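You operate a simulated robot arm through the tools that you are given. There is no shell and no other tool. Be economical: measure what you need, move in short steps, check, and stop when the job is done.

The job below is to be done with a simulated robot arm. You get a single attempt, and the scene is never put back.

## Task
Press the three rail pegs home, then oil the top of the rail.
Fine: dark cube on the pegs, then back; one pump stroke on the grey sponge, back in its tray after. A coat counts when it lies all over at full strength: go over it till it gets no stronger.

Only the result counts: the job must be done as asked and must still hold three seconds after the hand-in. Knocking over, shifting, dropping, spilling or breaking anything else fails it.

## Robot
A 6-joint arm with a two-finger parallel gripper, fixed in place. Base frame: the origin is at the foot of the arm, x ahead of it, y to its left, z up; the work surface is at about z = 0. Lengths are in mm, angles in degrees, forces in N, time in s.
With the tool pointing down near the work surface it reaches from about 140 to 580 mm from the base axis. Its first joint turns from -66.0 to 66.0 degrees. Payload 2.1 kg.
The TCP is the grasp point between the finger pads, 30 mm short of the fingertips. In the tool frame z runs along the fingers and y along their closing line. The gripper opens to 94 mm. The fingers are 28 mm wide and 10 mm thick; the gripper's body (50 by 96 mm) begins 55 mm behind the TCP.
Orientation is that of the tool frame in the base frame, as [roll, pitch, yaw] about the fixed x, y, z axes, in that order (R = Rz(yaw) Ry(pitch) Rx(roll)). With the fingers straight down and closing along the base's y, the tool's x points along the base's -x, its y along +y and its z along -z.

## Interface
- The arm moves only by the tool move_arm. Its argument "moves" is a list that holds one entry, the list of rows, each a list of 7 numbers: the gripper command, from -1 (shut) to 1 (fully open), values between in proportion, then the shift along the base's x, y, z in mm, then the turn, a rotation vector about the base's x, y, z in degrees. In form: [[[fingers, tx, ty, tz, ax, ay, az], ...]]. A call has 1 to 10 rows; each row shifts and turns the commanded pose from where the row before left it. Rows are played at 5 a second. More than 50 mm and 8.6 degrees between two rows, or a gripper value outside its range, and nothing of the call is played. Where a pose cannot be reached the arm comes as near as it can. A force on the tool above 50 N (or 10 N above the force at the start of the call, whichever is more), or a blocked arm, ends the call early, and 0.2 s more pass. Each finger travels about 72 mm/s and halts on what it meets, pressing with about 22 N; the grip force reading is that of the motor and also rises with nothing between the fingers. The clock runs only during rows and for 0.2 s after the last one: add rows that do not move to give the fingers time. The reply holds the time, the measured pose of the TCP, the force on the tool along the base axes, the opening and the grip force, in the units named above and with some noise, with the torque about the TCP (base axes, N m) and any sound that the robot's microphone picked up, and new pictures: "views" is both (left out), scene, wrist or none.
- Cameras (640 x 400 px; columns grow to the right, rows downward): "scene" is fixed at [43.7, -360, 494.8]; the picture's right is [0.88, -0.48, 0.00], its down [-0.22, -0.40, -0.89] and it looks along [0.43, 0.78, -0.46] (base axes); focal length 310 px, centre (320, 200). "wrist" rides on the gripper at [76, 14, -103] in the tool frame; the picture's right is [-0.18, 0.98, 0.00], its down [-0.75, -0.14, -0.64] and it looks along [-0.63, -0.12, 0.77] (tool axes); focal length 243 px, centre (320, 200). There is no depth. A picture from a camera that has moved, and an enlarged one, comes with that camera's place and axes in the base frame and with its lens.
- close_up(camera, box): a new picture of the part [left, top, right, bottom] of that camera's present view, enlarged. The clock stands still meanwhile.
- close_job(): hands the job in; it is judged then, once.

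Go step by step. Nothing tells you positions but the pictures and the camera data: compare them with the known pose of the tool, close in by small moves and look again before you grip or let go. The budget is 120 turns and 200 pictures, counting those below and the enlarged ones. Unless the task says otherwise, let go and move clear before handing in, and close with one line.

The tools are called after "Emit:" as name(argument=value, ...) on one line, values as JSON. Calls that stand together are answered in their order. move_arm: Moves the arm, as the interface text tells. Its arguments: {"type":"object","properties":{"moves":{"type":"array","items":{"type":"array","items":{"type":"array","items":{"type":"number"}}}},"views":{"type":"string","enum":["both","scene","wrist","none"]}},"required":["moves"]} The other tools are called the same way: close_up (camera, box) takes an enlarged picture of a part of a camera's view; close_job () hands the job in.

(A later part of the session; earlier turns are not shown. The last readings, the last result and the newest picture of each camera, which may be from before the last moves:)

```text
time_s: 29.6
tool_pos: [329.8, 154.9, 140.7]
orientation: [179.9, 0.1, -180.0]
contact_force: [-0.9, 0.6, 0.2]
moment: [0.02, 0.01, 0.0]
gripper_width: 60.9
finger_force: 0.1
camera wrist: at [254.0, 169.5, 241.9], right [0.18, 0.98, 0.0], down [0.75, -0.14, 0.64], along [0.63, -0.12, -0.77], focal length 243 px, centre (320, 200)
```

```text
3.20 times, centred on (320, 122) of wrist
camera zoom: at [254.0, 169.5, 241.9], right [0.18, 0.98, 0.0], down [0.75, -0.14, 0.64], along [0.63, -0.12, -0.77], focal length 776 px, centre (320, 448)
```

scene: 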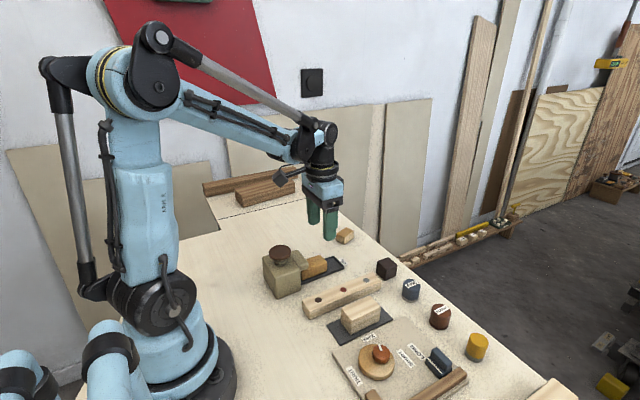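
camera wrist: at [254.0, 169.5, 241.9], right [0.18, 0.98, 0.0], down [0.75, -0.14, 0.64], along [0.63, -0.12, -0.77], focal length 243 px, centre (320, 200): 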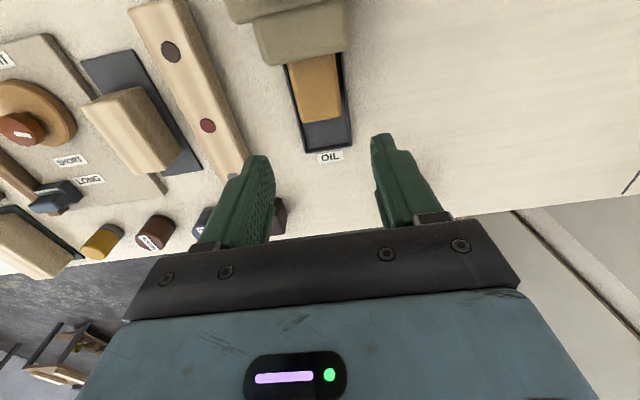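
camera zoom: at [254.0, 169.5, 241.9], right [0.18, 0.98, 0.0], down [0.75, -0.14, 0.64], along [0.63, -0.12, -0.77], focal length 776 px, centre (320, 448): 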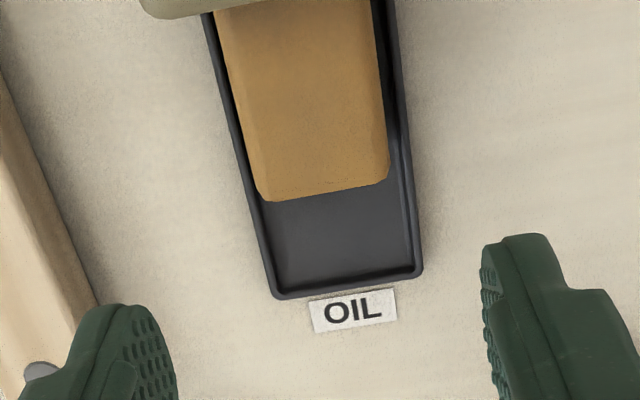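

The sponge top is at z≈31, its free end x≈336, centre y≈155, with a low tray rim. I'll grip it at x≈306 with tips above the rim.

Emit:
move_arm(moves=[[[0.3, -24, 0.5, 0, 0, 0, 0], [0.3, 0, 0, -40, 0, 0, 0], [0.3, 0, 0, -30, 0, 0, 0], [0.3, 0, 0, 0, 0, 0, 0]]])

Emit:
close_up(camera="wrist", box=[220, 80, 420, 205])

Emit:
close_up(camera="scene", box=[240, 200, 380, 310])

```text
time_s: 30.6
tool_pos: [306.3, 152.3, 69.2]
orientation: [180.0, 0.0, -179.9]
contact_force: [-1.1, 0.2, -0.4]
moment: [0.0, 0.02, -0.03]
gripper_width: 61.1
finger_force: 0.0
camera wrist: at [230.0, 168.1, 171.5], right [0.18, 0.98, 0.0], down [0.75, -0.14, 0.64], along [0.63, -0.12, -0.77], focal length 243 px, centre (320, 200)
```

scene: 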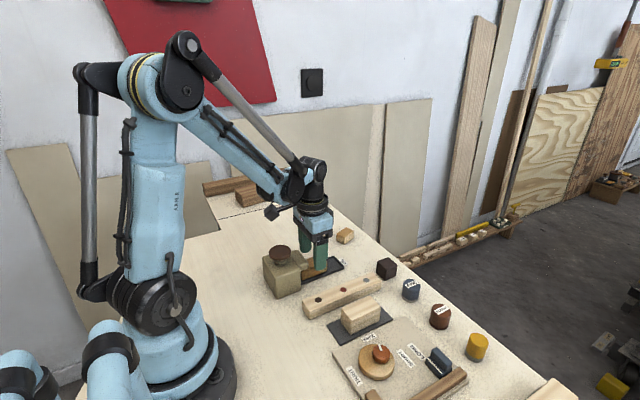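
wrist: 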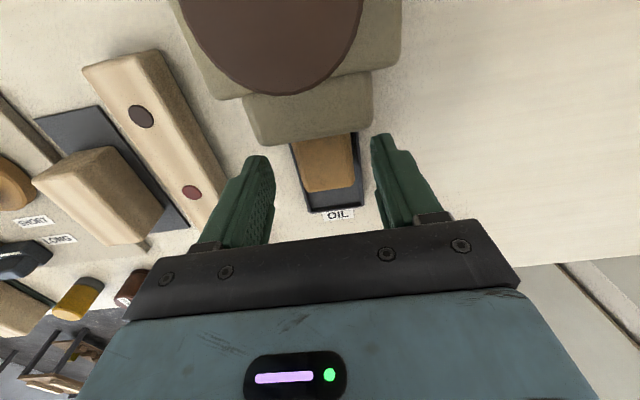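

```text
3.20 times, centred on (320, 142) of wrist
camera zoom: at [230.0, 168.1, 171.5], right [0.18, 0.98, 0.0], down [0.75, -0.14, 0.64], along [0.63, -0.12, -0.77], focal length 776 px, centre (320, 384)
```

zoom: 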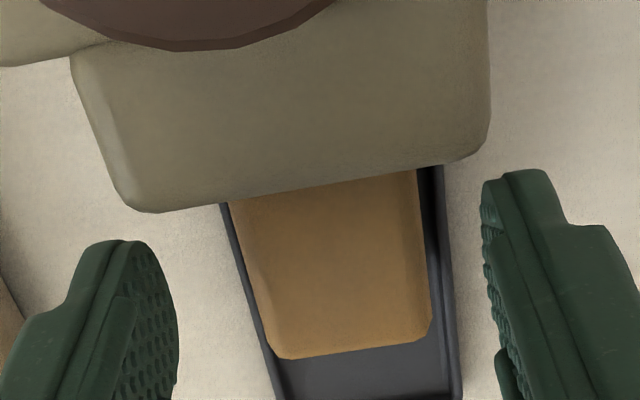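

```text
3.64 times, centred on (310, 255) of scene
camera zoom: at [43.7, -360.0, 494.8], right [0.88, -0.48, 0.0], down [-0.22, -0.4, -0.89], along [0.43, 0.78, -0.46], focal length 1127 px, centre (356, 0)
```

zoom: 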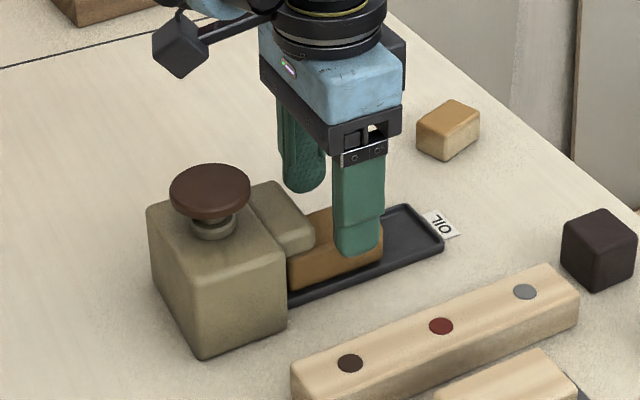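

Alignment is good. Descend to z≈45 and close.

Emit:
move_arm(moves=[[[0.3, 0, 0, -16, 0, 0, 0], [0.3, 0, 0, -10, 0, 0, 0], [0, 0, 0, 0, 0, 0, 0], [-0.2, 0, 0, 0, 0, 0, 0], [-1, 0, 0, 0, 0, 0, 0], [-1, 0, 0, 0, 0, 0, 0]]])

Emit:
close_up(camera="scene", box=[240, 200, 380, 310])

```text
time_s: 32.0
tool_pos: [308.1, 153.6, 44.6]
orientation: [179.9, 0.0, -180.0]
contact_force: [0.2, 0.2, -0.3]
moment: [0.01, 0.0, -0.03]
gripper_width: 37.0
finger_force: 21.6
camera wrist: at [230.5, 167.7, 146.3], right [0.18, 0.98, 0.0], down [0.75, -0.14, 0.64], along [0.63, -0.12, -0.77], focal length 243 px, centre (320, 200)
```

scene: 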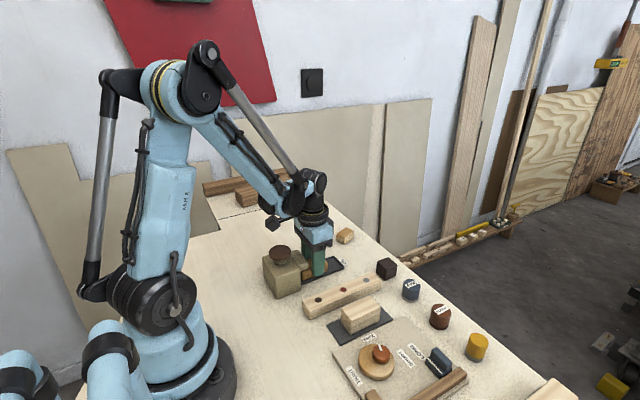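
wrist: 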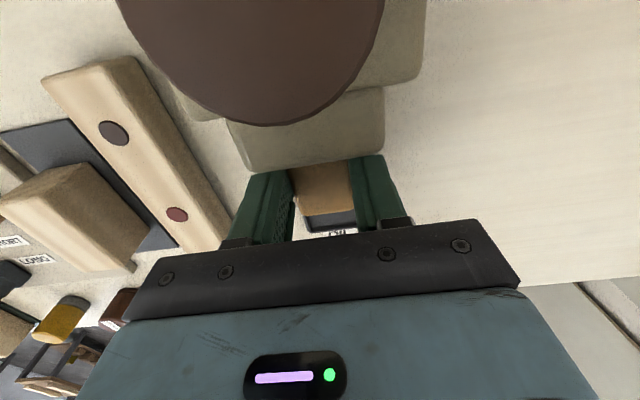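

```text
3.64 times, centred on (310, 255) of scene
camera zoom: at [43.7, -360.0, 494.8], right [0.88, -0.48, 0.0], down [-0.22, -0.4, -0.89], along [0.43, 0.78, -0.46], focal length 1127 px, centre (356, 0)
```

zoom: 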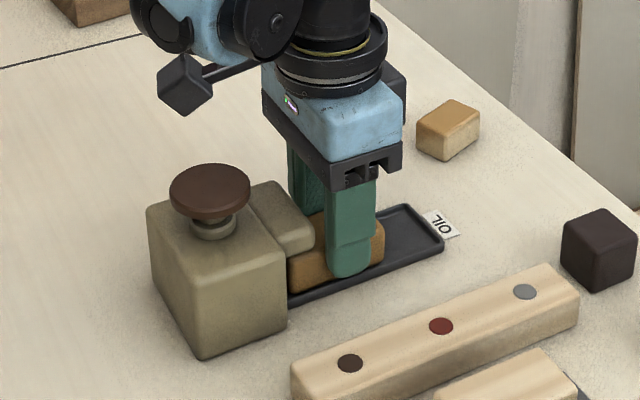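

Gripped (37 mm). I'll slide it out from under the nozzle along the tray, then lift.

Emit:
move_arm(moves=[[[-1, 0, 0, 1, 0, 0, 0], [-1, 12, 0, 0, 0, 0, 0], [-1, 12, 0, 0, 0, 0, 0], [-1, 10, 0, 0, 0, 0, 0], [-1, 0, 0, 0, 0, 0, 0]]])

Emit:
close_up(camera="scene", box=[240, 200, 380, 310])

Emit:
close_up(camera="wrist", box=[220, 100, 420, 225])

```text
time_s: 33.2
tool_pos: [340.7, 154.2, 46.3]
orientation: [179.9, 0.0, 179.9]
contact_force: [0.6, -0.4, -0.5]
moment: [0.02, -0.02, 0.01]
gripper_width: 36.7
finger_force: 21.9
camera wrist: at [265.1, 168.2, 146.8], right [0.18, 0.98, 0.0], down [0.75, -0.14, 0.64], along [0.63, -0.12, -0.77], focal length 243 px, centre (320, 200)
```

scene: 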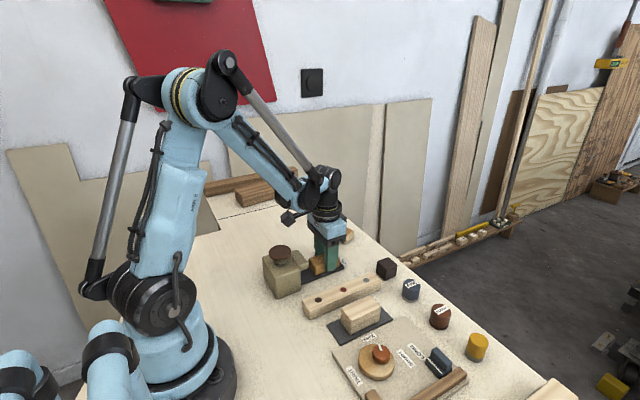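
wrist: 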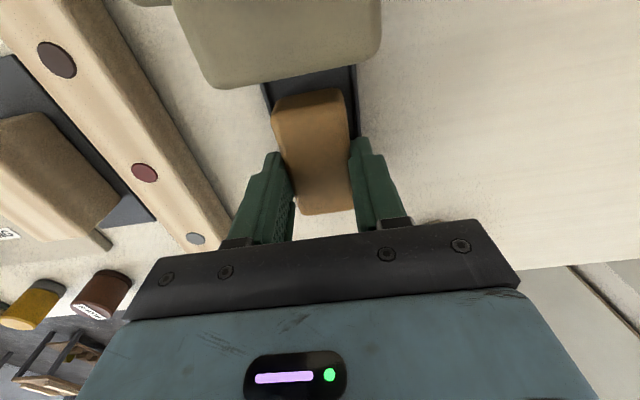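

```text
3.64 times, centred on (310, 255) of scene
camera zoom: at [43.7, -360.0, 494.8], right [0.88, -0.48, 0.0], down [-0.22, -0.4, -0.89], along [0.43, 0.78, -0.46], focal length 1127 px, centre (356, 0)
```

zoom: 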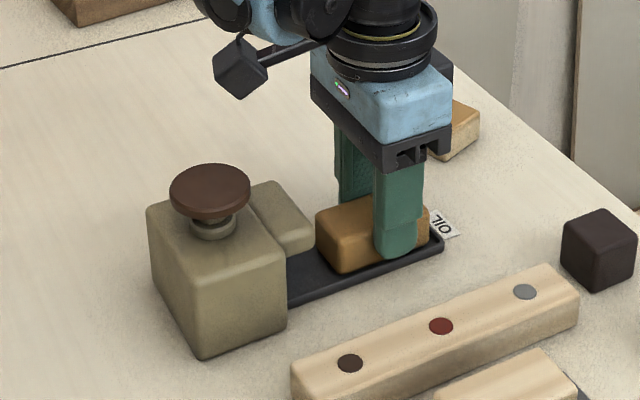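

```text
3.20 times, centred on (320, 162) of wrist
camera zoom: at [265.1, 168.2, 146.8], right [0.18, 0.98, 0.0], down [0.75, -0.14, 0.64], along [0.63, -0.12, -0.77], focal length 776 px, centre (320, 320)
```

zoom: 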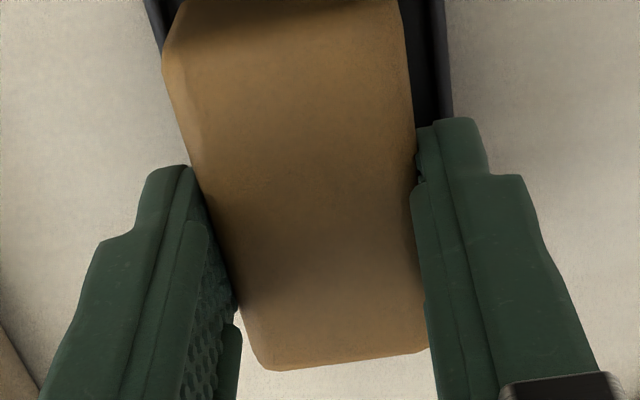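

The sponge is 70 mm long, now free of the nozzle. I'll lift it and carry it over the rail (x 232–412, y≈52).

Emit:
move_arm(moves=[[[-1, 0, 0, 25, 0, 0, 0], [-1, 0, 0, 35, 0, 0, 0], [-1, -5, -34, 0, 0, 0, 0], [-1, -5, -34, 0, 0, 0, 0], [-1, -5, -34, 0, 0, 0, 0], [-1, 0, 0, -20, 0, 0, 0], [-1, 0, 0, -6, 0, 0, 0], [-1, 0, 0, 0, 0, 0, 0]]])

Emit:
close_up(camera="scene", box=[270, 210, 420, 325])

Emit:
close_up(camera="wrist", box=[220, 60, 420, 225])

```text
time_s: 35.0
tool_pos: [324.8, 52.3, 78.2]
orientation: [179.9, 0.0, 179.9]
contact_force: [0.3, -0.1, 0.9]
moment: [0.0, 0.02, -0.01]
gripper_width: 37.0
finger_force: 21.7
camera wrist: at [249.3, 66.2, 180.1], right [0.18, 0.98, 0.0], down [0.75, -0.14, 0.64], along [0.63, -0.12, -0.77], focal length 243 px, centre (320, 200)
```

scene: 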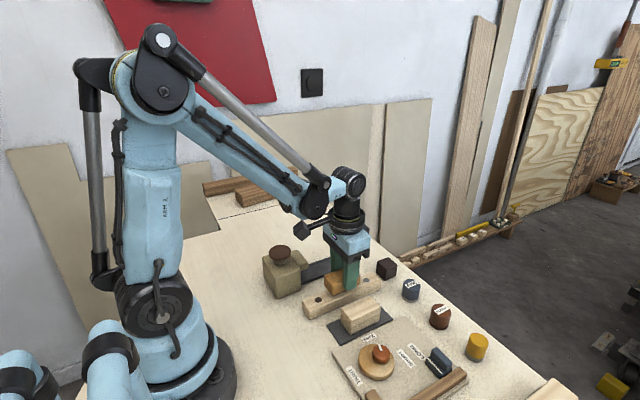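
wrist: 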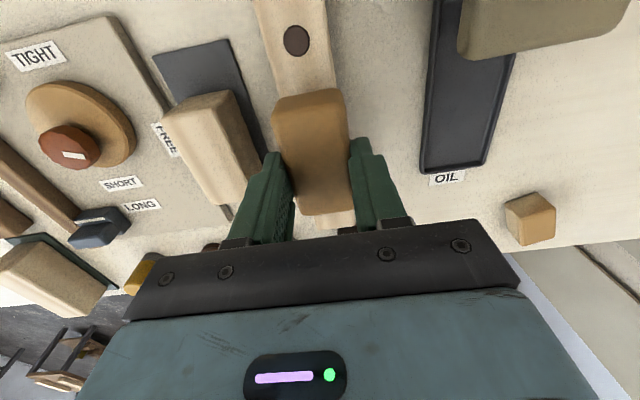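

```text
3.48 times, centred on (345, 268) of scene
camera zoom: at [43.7, -360.0, 494.8], right [0.88, -0.48, 0.0], down [-0.22, -0.4, -0.89], along [0.43, 0.78, -0.46], focal length 1078 px, centre (233, -35)
```

zoom: 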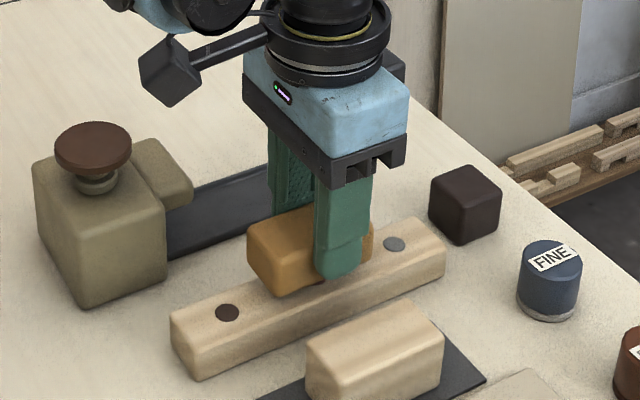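

```text
2.42 times, centred on (320, 142) of wrist
camera zoom: at [249.3, 66.2, 180.1], right [0.18, 0.98, 0.0], down [0.75, -0.14, 0.64], along [0.63, -0.12, -0.77], focal length 588 px, centre (320, 339)
```

zoom: 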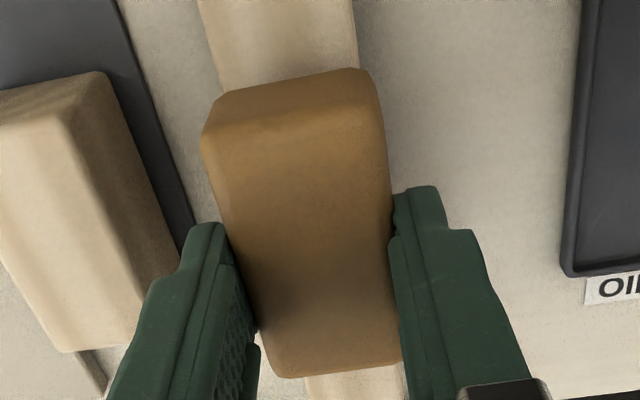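

Aligned with the rail. Lowering until contact.

Emit:
move_arm(moves=[[[-1, 0, 0, -8, 0, 0, 0], [-1, 0, 0, -3, 0, 0, 0], [-1, 0, 0, 0, 0, 0, 0]]], views="none")

Emit:
move_arm(moves=[[[-1, 0, 0, -1, 0, 0, 0], [-1, 0, 0, -1, 0, 0, 0], [-1, 0, 0, 0, 0, 0, 0]]], views="none")

```text
time_s: 35.8
tool_pos: [325.3, 51.0, 66.8]
orientation: [180.0, 0.0, 180.0]
contact_force: [0.4, 0.3, 0.0]
moment: [-0.03, 0.0, 0.0]
gripper_width: 37.0
finger_force: 22.4
```

```text
time_s: 36.6
tool_pos: [326.3, 52.5, 66.0]
orientation: [-180.0, 0.0, -180.0]
contact_force: [-1.0, -2.9, 18.6]
moment: [-0.11, 0.1, 0.01]
gripper_width: 36.8
finger_force: 22.2
```

Contact with 18 N; ease off to a light press and start a stroke toward the far end.

Emit:
move_arm(moves=[[[-1, 0, 0, 1, 0, 0, 0], [-1, 10, 0, 0, 0, 0, 0], [-1, 10, 0, 0, 0, 0, 0], [-1, 0, 0, 0, 0, 0, 0]]], views="scene")

Emit:
close_up(camera="scene", box=[270, 210, 420, 325])

```text
time_s: 37.6
tool_pos: [346.0, 53.0, 66.4]
orientation: [179.9, 0.0, 180.0]
contact_force: [0.3, -0.5, 0.5]
moment: [-0.01, 0.02, 0.0]
gripper_width: 36.9
finger_force: 22.5
```

scene: 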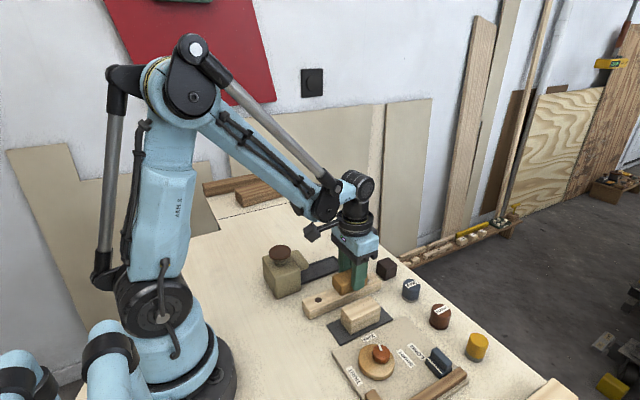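

```text
3.48 times, centred on (345, 268) of scene
camera zoom: at [43.7, -360.0, 494.8], right [0.88, -0.48, 0.0], down [-0.22, -0.4, -0.89], along [0.43, 0.78, -0.46], focal length 1078 px, centre (233, -35)
```

zoom: 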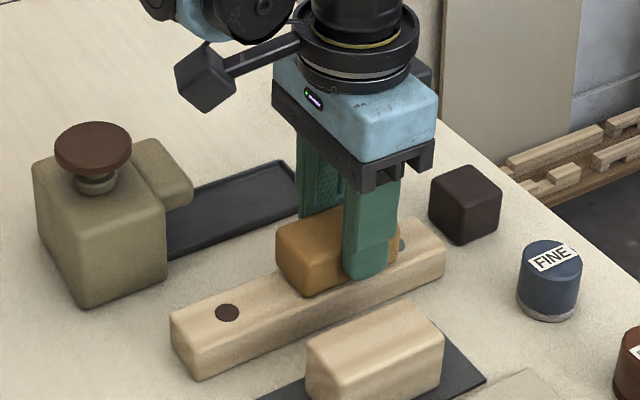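

No force now; press 0.6 mm deeper and slide on.

Emit:
move_arm(moves=[[[-1, 0, 0, -0.6, 0, 0, 0], [-1, 9, 0, 0, 0, 0, 0], [-1, 9, 0, 0, 0, 0, 0], [-1, 9, 0, 0, 0, 0, 0]]], views="none")

Emit:
move_arm(moves=[[[-1, 9, 0, 0, 0, 0, 0], [-1, 9, 0, 0, 0, 0, 0], [-1, 3, 0, 0, 0, 0, 0], [-1, -10, 0, 0, 0, 0, 0], [-1, -20, 0, 0, 0, 0, 0], [-1, -20, 0, 0, 0, 0, 0]]], views="scene")

Emit:
close_up(camera="scene", box=[270, 210, 420, 325])

```text
time_s: 38.6
tool_pos: [373.7, 52.5, 66.9]
orientation: [179.8, 0.0, -179.9]
contact_force: [0.1, 0.1, -0.2]
moment: [0.0, -0.02, 0.02]
gripper_width: 36.9
finger_force: 21.9
```

```text
time_s: 40.0
tool_pos: [343.1, 51.5, 66.8]
orientation: [180.0, 0.0, -179.9]
contact_force: [0.0, 0.4, -0.7]
moment: [-0.02, -0.02, 0.01]
gripper_width: 36.7
finger_force: 22.1
```

scene: 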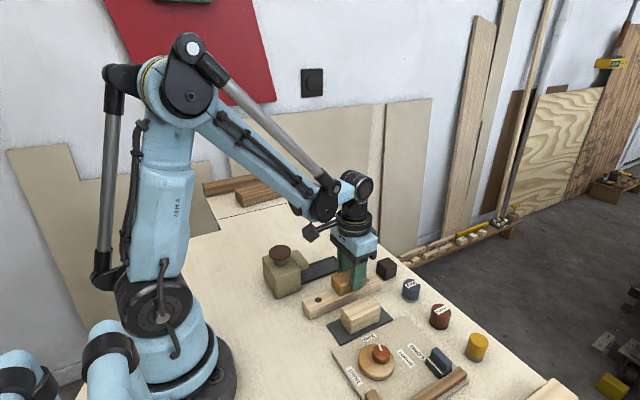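

```text
3.48 times, centred on (345, 268) of scene
camera zoom: at [43.7, -360.0, 494.8], right [0.88, -0.48, 0.0], down [-0.22, -0.4, -0.89], along [0.43, 0.78, -0.46], focal length 1078 px, centre (233, -35)
```

zoom: 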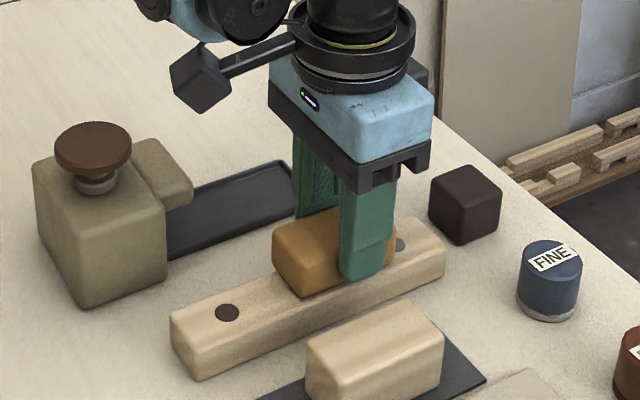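

No contact yet; step down finely while reading force.

Emit:
move_arm(moves=[[[-1, 0, 0, -0.5, 0, 0, 0], [-1, 0, 0, 0, 0, 0, 0]]], views="none")

Emit:
move_arm(moves=[[[-1, 0, 0, -0.4, 0, 0, 0], [-1, 0, 0, 0, 0, 0, 0]]], views="none")

```text
time_s: 40.6
tool_pos: [343.1, 53.2, 65.7]
orientation: [179.9, 0.0, 180.0]
contact_force: [-0.6, 0.5, -1.3]
moment: [-0.02, -0.03, 0.02]
gripper_width: 37.0
finger_force: 21.9
```

```text
time_s: 41.2
tool_pos: [345.4, 52.2, 65.8]
orientation: [179.9, 0.0, 180.0]
contact_force: [-0.2, 0.2, -0.6]
moment: [0.02, -0.01, -0.02]
gripper_width: 36.8
finger_force: 22.2
```

Emit:
move_arm(moves=[[[-1, 0, 0, -0.5, 0, 0, 0], [-1, 0, 0, 0, 0, 0, 0]]], views="none")

Emit:
move_arm(moves=[[[-1, 0, 0, -0.4, 0, 0, 0], [-1, 0, 0, 0, 0, 0, 0]]], views="none")

```text
time_s: 41.8
tool_pos: [343.9, 52.4, 65.7]
orientation: [179.8, 0.0, 180.0]
contact_force: [0.0, 0.0, -0.6]
moment: [0.01, 0.0, 0.0]
gripper_width: 36.8
finger_force: 21.5
```

```text
time_s: 42.4
tool_pos: [344.3, 52.9, 65.2]
orientation: [179.9, -0.1, 179.9]
contact_force: [-2.1, 1.9, 12.0]
moment: [0.01, 0.01, 0.02]
gripper_width: 36.8
finger_force: 21.9
```

12 N contact. Now slide to the far end at this height.

Emit:
move_arm(moves=[[[-1, 8, 0, 0, 0, 0, 0], [-1, 8, 0, 0, 0, 0, 0]]], views="scene")

Emit:
close_up(camera="scene", box=[270, 210, 420, 325])

```text
time_s: 43.0
tool_pos: [357.9, 53.2, 64.9]
orientation: [180.0, -0.2, -179.9]
contact_force: [-6.1, -0.2, 16.6]
moment: [-0.02, 0.14, -0.01]
gripper_width: 36.8
finger_force: 22.0
```

scene: 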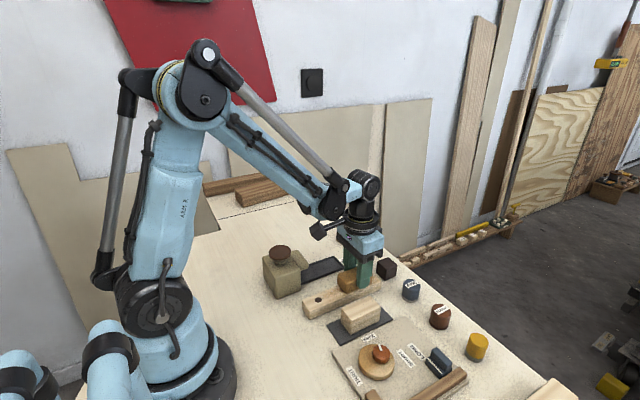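

```text
3.48 times, centred on (345, 268) of scene
camera zoom: at [43.6, -360.0, 494.8], right [0.88, -0.48, 0.0], down [-0.22, -0.4, -0.89], along [0.43, 0.78, -0.46], focal length 1078 px, centre (233, -35)
```

zoom: 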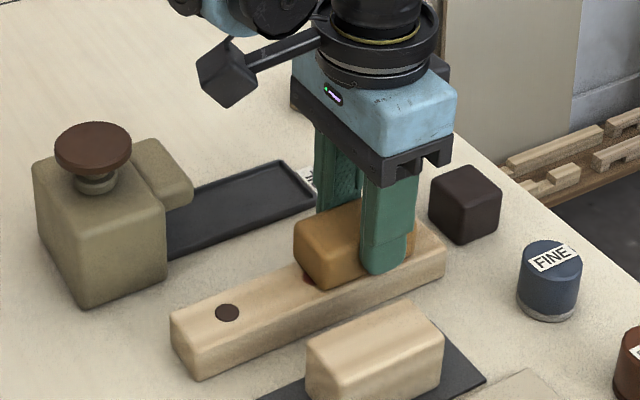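

The rail stays put and friction is 6 N. Continue to the far end and back.

Emit:
move_arm(moves=[[[-1, 10, 0, 0, 0, 0, 0], [-1, 10, 0, 0, 0, 0, 0], [-1, 10, 0, 0, 0, 0, 0], [-1, -10, 0, 0, 0, 0, 0], [-1, -15, 0, 0, 0, 0, 0], [-1, -15, 0, 0, 0, 0, 0], [-1, -15, 0, 0, 0, 0, 0]]], views="scene")

Emit:
close_up(camera="scene", box=[270, 210, 420, 325])

```text
time_s: 44.6
tool_pos: [335.4, 51.0, 65.7]
orientation: [179.9, 0.1, -180.0]
contact_force: [-0.6, 1.2, -0.6]
moment: [0.03, 0.02, 0.04]
gripper_width: 36.8
finger_force: 22.5
```

scene: 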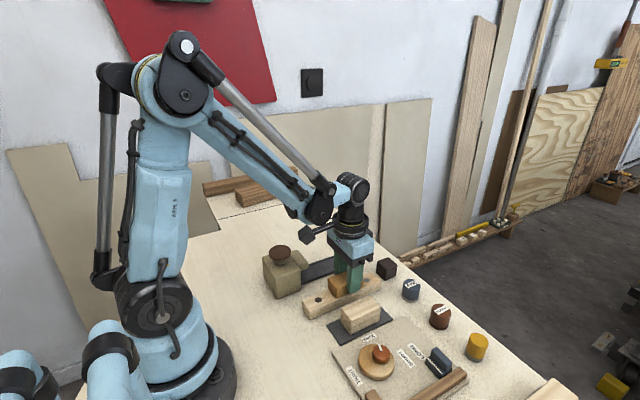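

```text
3.48 times, centred on (345, 268) of scene
camera zoom: at [43.7, -360.0, 494.8], right [0.88, -0.48, 0.0], down [-0.22, -0.4, -0.89], along [0.43, 0.78, -0.46], focal length 1078 px, centre (233, -35)
```

zoom: 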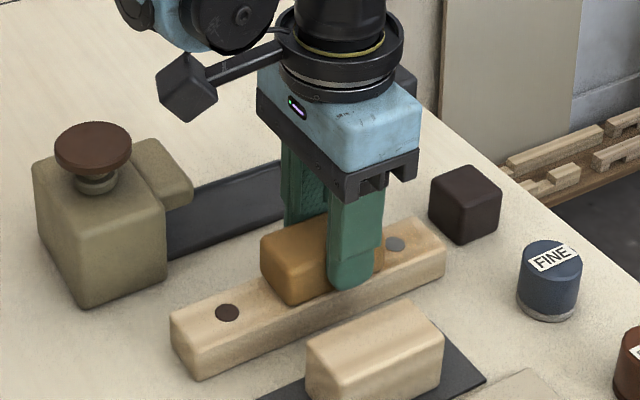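

A faint tint appears at the right end. I'll zoom in on it and press again lightly.

Emit:
close_up(camera="scene", box=[345, 255, 385, 295])

Emit:
move_arm(moves=[[[-1, 0, 0, -0.5, 0, 0, 0], [-1, 0, 0, 0, 0, 0, 0]]], views="none")

```text
10.00 times, centred on (365, 275) of scene
camera zoom: at [43.7, -360.0, 494.8], right [0.88, -0.48, 0.0], down [-0.22, -0.4, -0.89], along [0.43, 0.78, -0.46], focal length 3100 px, centre (-130, -550)
```

zoom: 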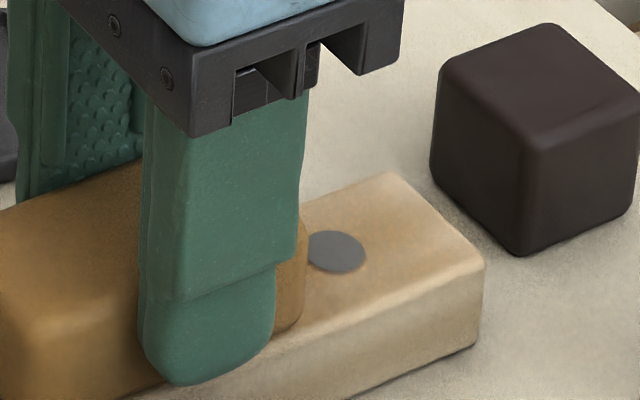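

```text
time_s: 45.2
tool_pos: [334.8, 51.6, 65.4]
orientation: [-180.0, 0.1, -179.9]
contact_force: [-2.6, -1.4, 18.5]
moment: [-0.04, 0.07, 0.01]
gripper_width: 36.9
finger_force: 21.9
```

18 N now. Slide toward the near end.

Emit:
move_arm(moves=[[[-1, -15, 0, 0, 0, 0, 0], [-1, -15, 0, 0, 0, 0, 0], [-1, -15, 0, 0, 0, 0, 0]]], views="none")

Emit:
move_arm(moves=[[[-1, -15, 0, 0, 0, 0, 0], [-1, -13, 0, 0, 0, 0, 0]]], views="scene")

Emit:
close_up(camera="scene", box=[270, 210, 420, 325])

```text
time_s: 46.0
tool_pos: [290.2, 51.6, 64.6]
orientation: [179.9, 0.0, 180.0]
contact_force: [-0.1, -0.8, 0.0]
moment: [0.04, 0.02, 0.01]
gripper_width: 37.0
finger_force: 21.7
```

```text
time_s: 46.6
tool_pos: [261.7, 53.2, 63.5]
orientation: [-179.9, 0.1, 179.9]
contact_force: [6.2, -1.3, 14.6]
moment: [-0.02, -0.28, 0.0]
gripper_width: 36.9
finger_force: 22.0
```

scene: 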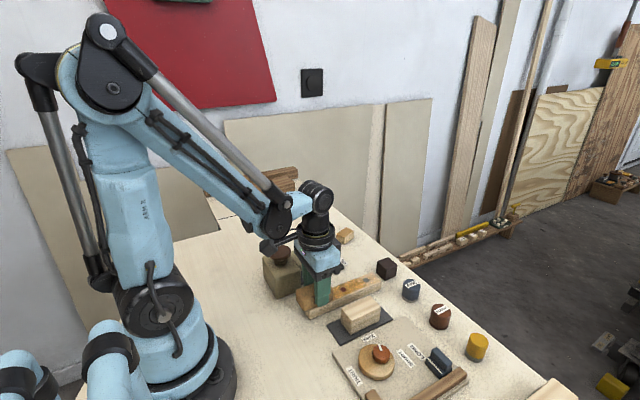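

```text
3.48 times, centred on (345, 268) of scene
camera zoom: at [43.6, -360.0, 494.8], right [0.88, -0.48, 0.0], down [-0.22, -0.4, -0.89], along [0.43, 0.78, -0.46], focal length 1078 px, centre (233, -35)
```

zoom: 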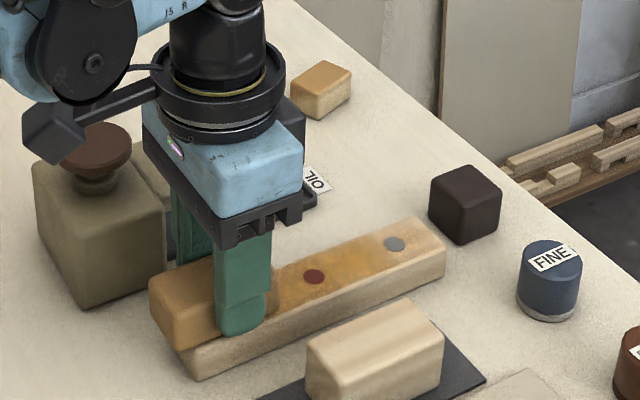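

Coat builds in the middle. Go back toward the far end with slightly more press.

Emit:
move_arm(moves=[[[-1, 15, 0, 0, 0, 0, 0], [-1, 15, 0, -0.3, 0, 0, 0], [-1, 15, 0, 0, 0, 0, 0], [-1, 15, 0, 0, 0, 0, 0]]], views="none")

Emit:
move_arm(moves=[[[-1, 15, 0, 0, 0, 0, 0], [-1, 15, 0, 0, 0, 0, 0], [-1, 15, 0, 0, 0, 0, 0]]], views="none")

Emit:
move_arm(moves=[[[-1, 15, 0, 0, 0, 0, 0], [-1, 8, 0, 0, 0, 0, 0]]], views="scene")

Emit:
close_up(camera="scene", box=[270, 210, 420, 325])

```text
time_s: 47.6
tool_pos: [320.5, 52.5, 63.6]
orientation: [-180.0, 0.1, -179.9]
contact_force: [-0.4, 0.4, 0.1]
moment: [-0.02, -0.01, 0.0]
gripper_width: 37.0
finger_force: 21.9
```

```text
time_s: 48.4
tool_pos: [366.1, 51.2, 63.7]
orientation: [179.9, 0.1, -180.0]
contact_force: [0.0, 0.0, -0.2]
moment: [0.02, -0.02, 0.02]
gripper_width: 36.8
finger_force: 21.4
```

```text
time_s: 49.0
tool_pos: [389.7, 50.6, 62.6]
orientation: [179.9, 0.0, -180.0]
contact_force: [0.8, 0.2, -0.4]
moment: [0.06, 0.0, -0.01]
gripper_width: 37.1
finger_force: 21.8
```

scene: 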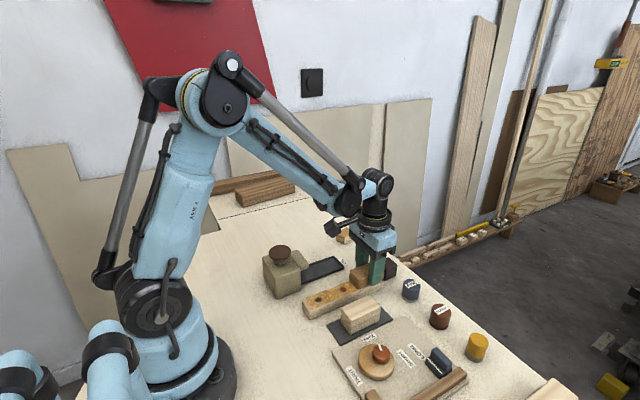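

```text
3.48 times, centred on (345, 268) of scene
camera zoom: at [43.7, -360.0, 494.8], right [0.88, -0.48, 0.0], down [-0.22, -0.4, -0.89], along [0.43, 0.78, -0.46], focal length 1078 px, centre (233, -35)
```

zoom: 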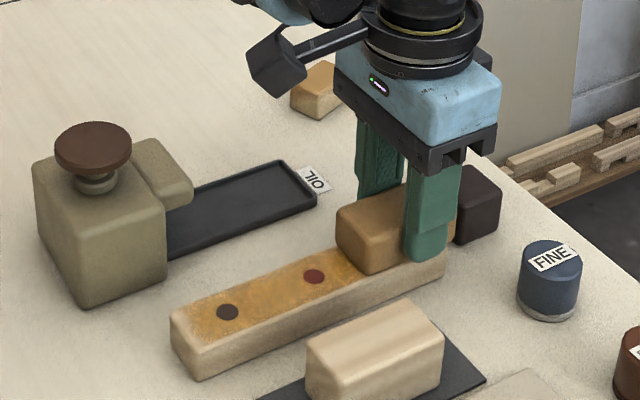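

Contact was light on that pass. The front (−y) edge looks pale, so I'll press again and run lanes offset in y.

Emit:
move_arm(moves=[[[-1, -4, -5, -0.5, 0, 0, 0], [-1, 0, 0, 0, 0, 0, 0]]], views="none")

Emit:
move_arm(moves=[[[-1, 0, 0, -0.4, 0, 0, 0], [-1, 0, 0, 0, 0, 0, 0]]], views="none")

```text
time_s: 49.6
tool_pos: [386.4, 45.9, 62.7]
orientation: [179.9, 0.0, 180.0]
contact_force: [3.7, 4.4, 12.6]
moment: [0.14, 0.05, -0.06]
gripper_width: 36.8
finger_force: 22.1
```

```text
time_s: 50.2
tool_pos: [384.4, 47.0, 62.3]
orientation: [180.0, 0.0, 179.9]
contact_force: [3.2, 1.6, 8.8]
moment: [0.05, -0.01, 0.0]
gripper_width: 37.0
finger_force: 21.9
```

Emit:
move_arm(moves=[[[-1, -12, 0, 0, 0, 0, 0], [-1, -12, 0, 0, 0, 0, 0], [-1, -12, 0, 0, 0, 0, 0], [-1, -12, 0, 0, 0, 0, 0]]], views="none")

Emit:
move_arm(moves=[[[-1, -12, 0, 0, 0, 0, 0], [-1, -12, 0, 0, 0, 0, 0], [-1, -12, 0, 0, 0, 0, 0]]], views="none")

Emit:
move_arm(moves=[[[-1, -12, 0, 0, 0, 0, 0], [-1, -12, 0, 0, 0, 0, 0], [-1, -10, 0, 0, 0, 0, 0], [-1, -5, 0, 0, 0, 0, 0]]], views="scene")

Emit:
close_up(camera="scene", box=[270, 210, 420, 325])

```text
time_s: 51.2
tool_pos: [338.4, 46.7, 62.6]
orientation: [179.9, -0.1, 179.9]
contact_force: [1.6, -0.4, 4.2]
moment: [-0.02, 0.03, 0.02]
gripper_width: 36.9
finger_force: 22.3
```

```text
time_s: 52.0
tool_pos: [300.5, 47.3, 63.5]
orientation: [179.8, 0.0, -180.0]
contact_force: [-0.2, 0.0, 0.2]
moment: [0.02, -0.04, -0.01]
gripper_width: 36.9
finger_force: 22.1
```

```text
time_s: 53.0
tool_pos: [263.0, 45.5, 63.9]
orientation: [179.9, 0.0, 180.0]
contact_force: [0.3, -0.3, -0.3]
moment: [-0.03, 0.0, -0.01]
gripper_width: 37.0
finger_force: 22.1
```

scene: 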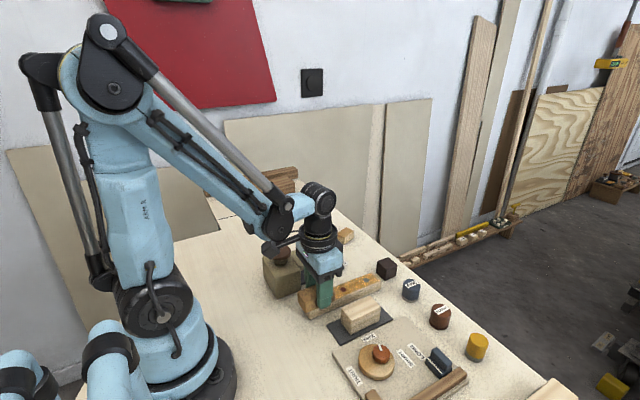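

```text
3.48 times, centred on (345, 268) of scene
camera zoom: at [43.7, -360.0, 494.8], right [0.88, -0.48, 0.0], down [-0.22, -0.4, -0.89], along [0.43, 0.78, -0.46], focal length 1078 px, centre (233, -35)
```

zoom: 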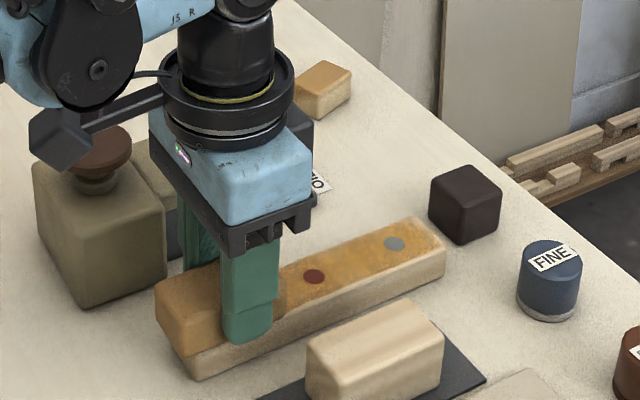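

Emit:
close_up(camera="scene", box=[290, 260, 350, 320])

Emit:
move_arm(moves=[[[-1, 4, 0, -0.6, 0, 0, 0], [-1, 0, 0, 0, 0, 0, 0]]], views="none")

Emit:
move_arm(moves=[[[-1, 0, 0, -0.4, 0, 0, 0], [-1, 0, 0, 0, 0, 0, 0]]], views="none")

```text
6.67 times, centred on (320, 290) of scene
camera zoom: at [43.7, -360.0, 494.8], right [0.88, -0.48, 0.0], down [-0.22, -0.4, -0.89], along [0.43, 0.78, -0.46], focal length 2067 px, centre (320, -400)
```

zoom: 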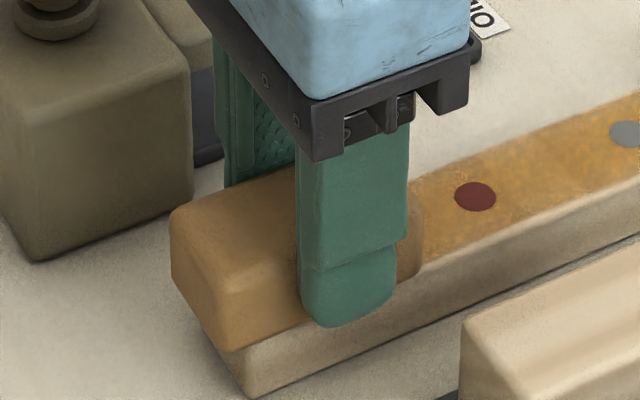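

```text
time_s: 53.6
tool_pos: [267.2, 46.4, 63.1]
orientation: [-180.0, -0.1, -179.9]
contact_force: [-4.0, 0.2, 10.2]
moment: [0.03, 0.08, 0.0]
gripper_width: 36.9
finger_force: 22.1
```

```text
time_s: 54.2
tool_pos: [267.0, 47.8, 61.5]
orientation: [-180.0, 0.0, 180.0]
contact_force: [-3.2, -0.1, 18.1]
moment: [-0.03, 0.12, 0.01]
gripper_width: 36.9
finger_force: 22.1
```

Firm contact. Work the near half, then pass to the far end at y+5.

Emit:
move_arm(moves=[[[-1, -6, 0, 0, 0, 0, 0], [-1, 12, 0, 0, 0, 0, 0], [-1, 12, 0, 0, 0, 0, 0], [-1, 12, 0, 0, 0, 0, 0]]], views="none")

Emit:
move_arm(moves=[[[-1, 12, 0, 0, 0, 0, 0], [-1, 12, 0, 0, 0, 0, 0], [-1, 12, 0, 0, 0, 0, 0]]], views="none")

Emit:
move_arm(moves=[[[-1, 12, 0, 0, 0, 0, 0], [-1, 12, 0, 0, 0, 0, 0], [-1, 12, 0, 0, 0, 0, 0], [-1, 12, 0, 0, 0, 0, 0], [-1, 9, 0, 0, 0, 0, 0]]], views="scene")

Emit:
close_up(camera="scene", box=[270, 210, 420, 325])

```text
time_s: 55.2
tool_pos: [296.7, 47.6, 63.5]
orientation: [179.9, 0.0, 179.9]
contact_force: [0.3, -0.3, -0.4]
moment: [-0.01, -0.01, 0.03]
gripper_width: 36.6
finger_force: 21.6
```

```text
time_s: 56.0
tool_pos: [332.0, 47.4, 62.0]
orientation: [179.9, 0.0, 179.9]
contact_force: [0.1, 0.4, -0.5]
moment: [0.02, 0.0, 0.02]
gripper_width: 36.6
finger_force: 22.2
```

```text
time_s: 57.2
tool_pos: [389.2, 46.5, 62.1]
orientation: [179.9, -0.1, 180.0]
contact_force: [-3.5, 0.6, 10.5]
moment: [0.0, 0.21, 0.03]
gripper_width: 37.0
finger_force: 21.7
```

scene: 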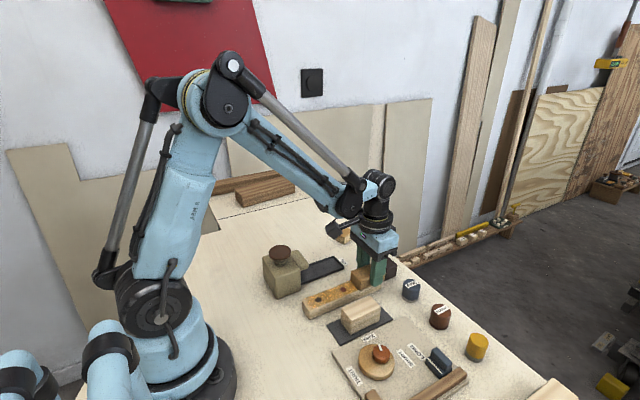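

```text
3.48 times, centred on (345, 268) of scene
camera zoom: at [43.6, -360.0, 494.8], right [0.88, -0.48, 0.0], down [-0.22, -0.4, -0.89], along [0.43, 0.78, -0.46], focal length 1078 px, centre (233, -35)
```

zoom: 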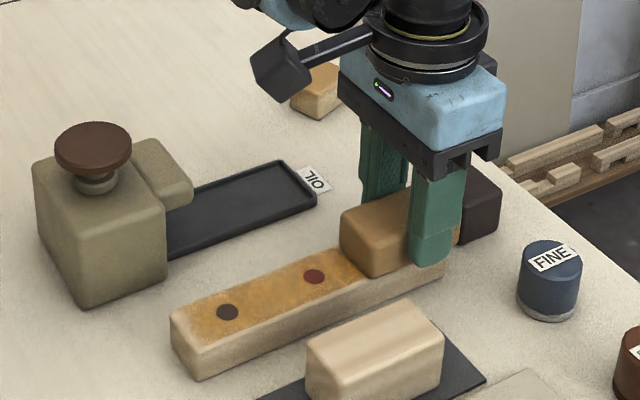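

Contact is intermittent, so I'll run the return pass on the +y lane with slight extra pressing along the way, keeping overhang small.

Emit:
move_arm(moves=[[[-1, -6, 5, 0, 0, 0, 0], [-1, 0, 5, -0.3, 0, 0, 0], [-1, -12, 0, -0.1, 0, 0, 0], [-1, -12, 0, -0.1, 0, 0, 0], [-1, -12, 0, -0.1, 0, 0, 0]]], views="none")

Emit:
move_arm(moves=[[[-1, -12, 0, -0.1, 0, 0, 0], [-1, -12, 0, -0.1, 0, 0, 0], [-1, -12, 0, -0.1, 0, 0, 0]]], views="none")

Emit:
move_arm(moves=[[[-1, -12, 0, -0.1, 0, 0, 0], [-1, -12, 0, -0.1, 0, 0, 0], [-1, -12, 0, 0, 0, 0, 0], [-1, -6, 0, 0, 0, 0, 0]]], views="scene")

Emit:
close_up(camera="scene", box=[270, 210, 420, 325])

```text
time_s: 58.4
tool_pos: [347.2, 55.7, 60.4]
orientation: [179.9, 0.1, -180.0]
contact_force: [4.9, -0.2, 14.4]
moment: [-0.05, -0.25, -0.01]
gripper_width: 37.0
finger_force: 22.0
```

```text
time_s: 59.2
tool_pos: [310.5, 56.9, 60.8]
orientation: [-179.9, -0.1, 180.0]
contact_force: [5.2, 0.2, 11.2]
moment: [-0.07, -0.14, -0.01]
gripper_width: 36.9
finger_force: 22.0
```

```text
time_s: 60.2
tool_pos: [269.8, 58.2, 60.5]
orientation: [-180.0, 0.1, -180.0]
contact_force: [9.3, -0.5, 23.9]
moment: [-0.12, -0.13, 0.07]
gripper_width: 37.2
finger_force: 21.8
```

scene: 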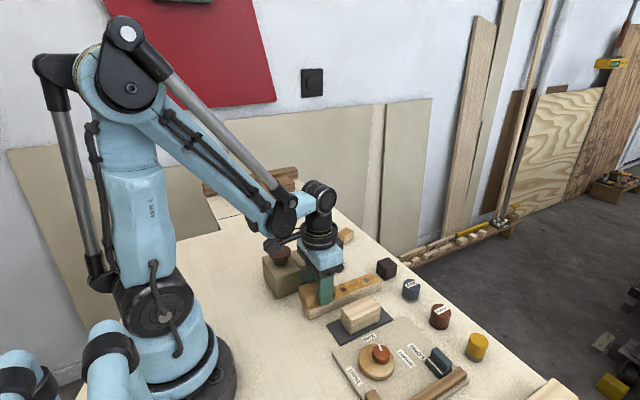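

```text
3.48 times, centred on (345, 268) of scene
camera zoom: at [43.6, -360.0, 494.8], right [0.88, -0.48, 0.0], down [-0.22, -0.4, -0.89], along [0.43, 0.78, -0.46], focal length 1078 px, centre (233, -35)
```

zoom: 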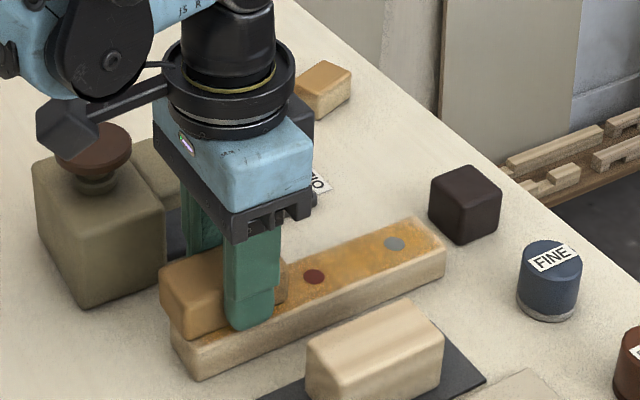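

Good steady contact that pass. Return at the −y lane.

Emit:
move_arm(moves=[[[-1, 0, -5, 0, 0, 0, 0], [-1, 0, -5, 0, 0, 0, 0], [-1, 12, 0, 0, 0, 0, 0], [-1, 12, 0, 0, 0, 0, 0], [-1, 12, 0, 0, 0, 0, 0]]], views="none")

Emit:
move_arm(moves=[[[-1, 12, 0, -0.2, 0, 0, 0], [-1, 12, 0, 0, 0, 0, 0], [-1, 12, 0, 0, 0, 0, 0]]], views="none")

Emit:
move_arm(moves=[[[-1, 12, 0, 0, 0, 0, 0], [-1, 12, 0, 0, 0, 0, 0], [-1, 12, 0, 0, 0, 0, 0], [-1, 8, 0, 0, 0, 0, 0]]], views="scene")

Emit:
close_up(camera="scene", box=[290, 240, 390, 325])

```text
time_s: 61.4
tool_pos: [306.1, 47.0, 60.4]
orientation: [179.9, 0.0, 180.0]
contact_force: [-3.3, 0.5, 11.0]
moment: [0.01, 0.19, 0.03]
gripper_width: 37.0
finger_force: 22.5
```

```text
time_s: 62.2
tool_pos: [341.8, 46.5, 60.7]
orientation: [179.8, 0.1, -180.0]
contact_force: [-4.7, 0.9, 10.3]
moment: [-0.03, 0.09, -0.02]
gripper_width: 36.9
finger_force: 22.6
```

```text
time_s: 63.2
tool_pos: [386.5, 47.0, 61.1]
orientation: [179.9, 0.0, -180.0]
contact_force: [1.0, -0.6, -0.3]
moment: [0.02, 0.01, 0.0]
gripper_width: 36.9
finger_force: 22.0
```

scene: 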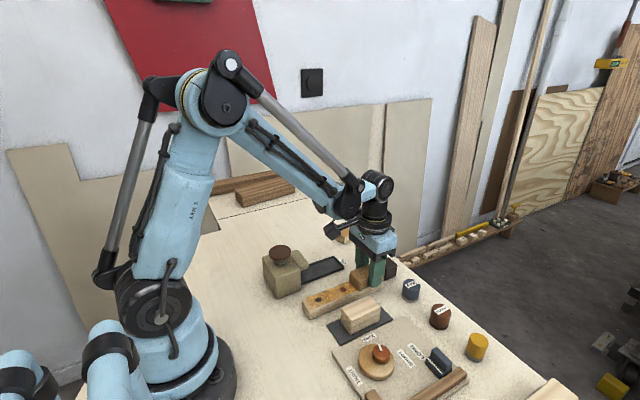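

```text
4.71 times, centred on (340, 282) of scene
camera zoom: at [43.7, -360.0, 494.8], right [0.88, -0.48, 0.0], down [-0.22, -0.4, -0.89], along [0.43, 0.78, -0.46], focal length 1459 px, centre (226, -188)
```

zoom: 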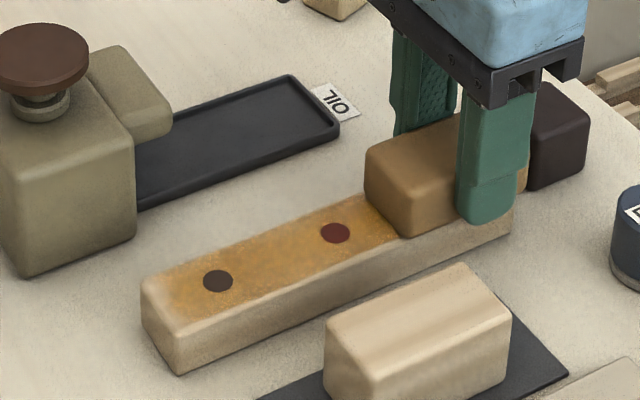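

Near end and −y edge are fainter. I'll press here at the far end on outer lanes first, then run a −y outer pass to the near end.

Emit:
move_arm(moves=[[[-1, 0, -3, -0.5, 0, 0, 0], [-1, 7, 0, 0, 0, 0, 0], [-1, -10, 0, 0, 0, 0, 0]]], views="none")

Emit:
move_arm(moves=[[[-1, -12, 0, -0.1, 0, 0, 0], [-1, -12, 0, -0.1, 0, 0, 0], [-1, -12, 0, -0.1, 0, 0, 0]]], views="none")

Emit:
move_arm(moves=[[[-1, -12, 0, 0, 0, 0, 0], [-1, -12, 0, 0, 0, 0, 0], [-1, -12, 0, 0, 0, 0, 0]]], views="none")

Emit:
move_arm(moves=[[[-1, -12, 0, 0, 0, 0, 0], [-1, -12, 0, 0, 0, 0, 0], [-1, -12, 0, 0, 0, 0, 0], [-1, -12, 0, 0, 0, 0, 0], [-1, -8, 0, 0, 0, 0, 0]]], views="scene")

Emit:
close_up(camera="scene", box=[290, 240, 390, 325])

```text
time_s: 64.0
tool_pos: [385.6, 44.8, 60.4]
orientation: [-179.9, 0.2, -179.9]
contact_force: [6.8, -0.4, 16.8]
moment: [0.02, 0.04, -0.02]
gripper_width: 37.0
finger_force: 22.6
```

```text
time_s: 64.8
tool_pos: [349.5, 45.0, 61.5]
orientation: [180.0, 0.1, -180.0]
contact_force: [11.9, 0.0, 33.1]
moment: [0.01, -0.11, 0.02]
gripper_width: 37.1
finger_force: 22.1
```

```text
time_s: 65.6
tool_pos: [317.6, 44.3, 59.7]
orientation: [-180.0, 0.1, 180.0]
contact_force: [-1.1, 0.8, 20.7]
moment: [0.02, 0.21, 0.01]
gripper_width: 36.9
finger_force: 22.4
stopped in row 3: the force on the tool passed its limit at 54 N (the readings are from after the stop); the commanded pose is now the measured one
```

```text
time_s: 66.8
tool_pos: [262.8, 44.2, 60.2]
orientation: [179.9, 0.5, -180.0]
contact_force: [17.1, 0.1, 44.4]
moment: [0.03, -0.06, 0.0]
gripper_width: 37.0
finger_force: 22.1
```

scene: 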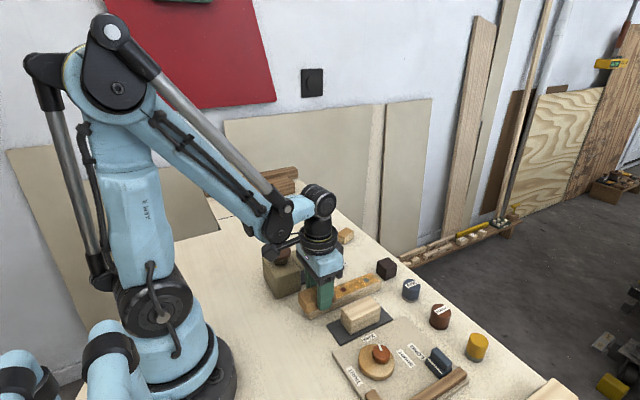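

```text
4.71 times, centred on (340, 282) of scene
camera zoom: at [43.6, -360.0, 494.8], right [0.88, -0.48, 0.0], down [-0.22, -0.4, -0.89], along [0.43, 0.78, -0.46], focal length 1459 px, centre (226, -188)
```

zoom: 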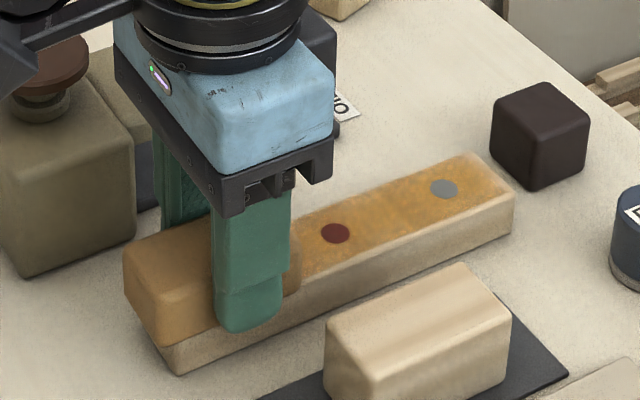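

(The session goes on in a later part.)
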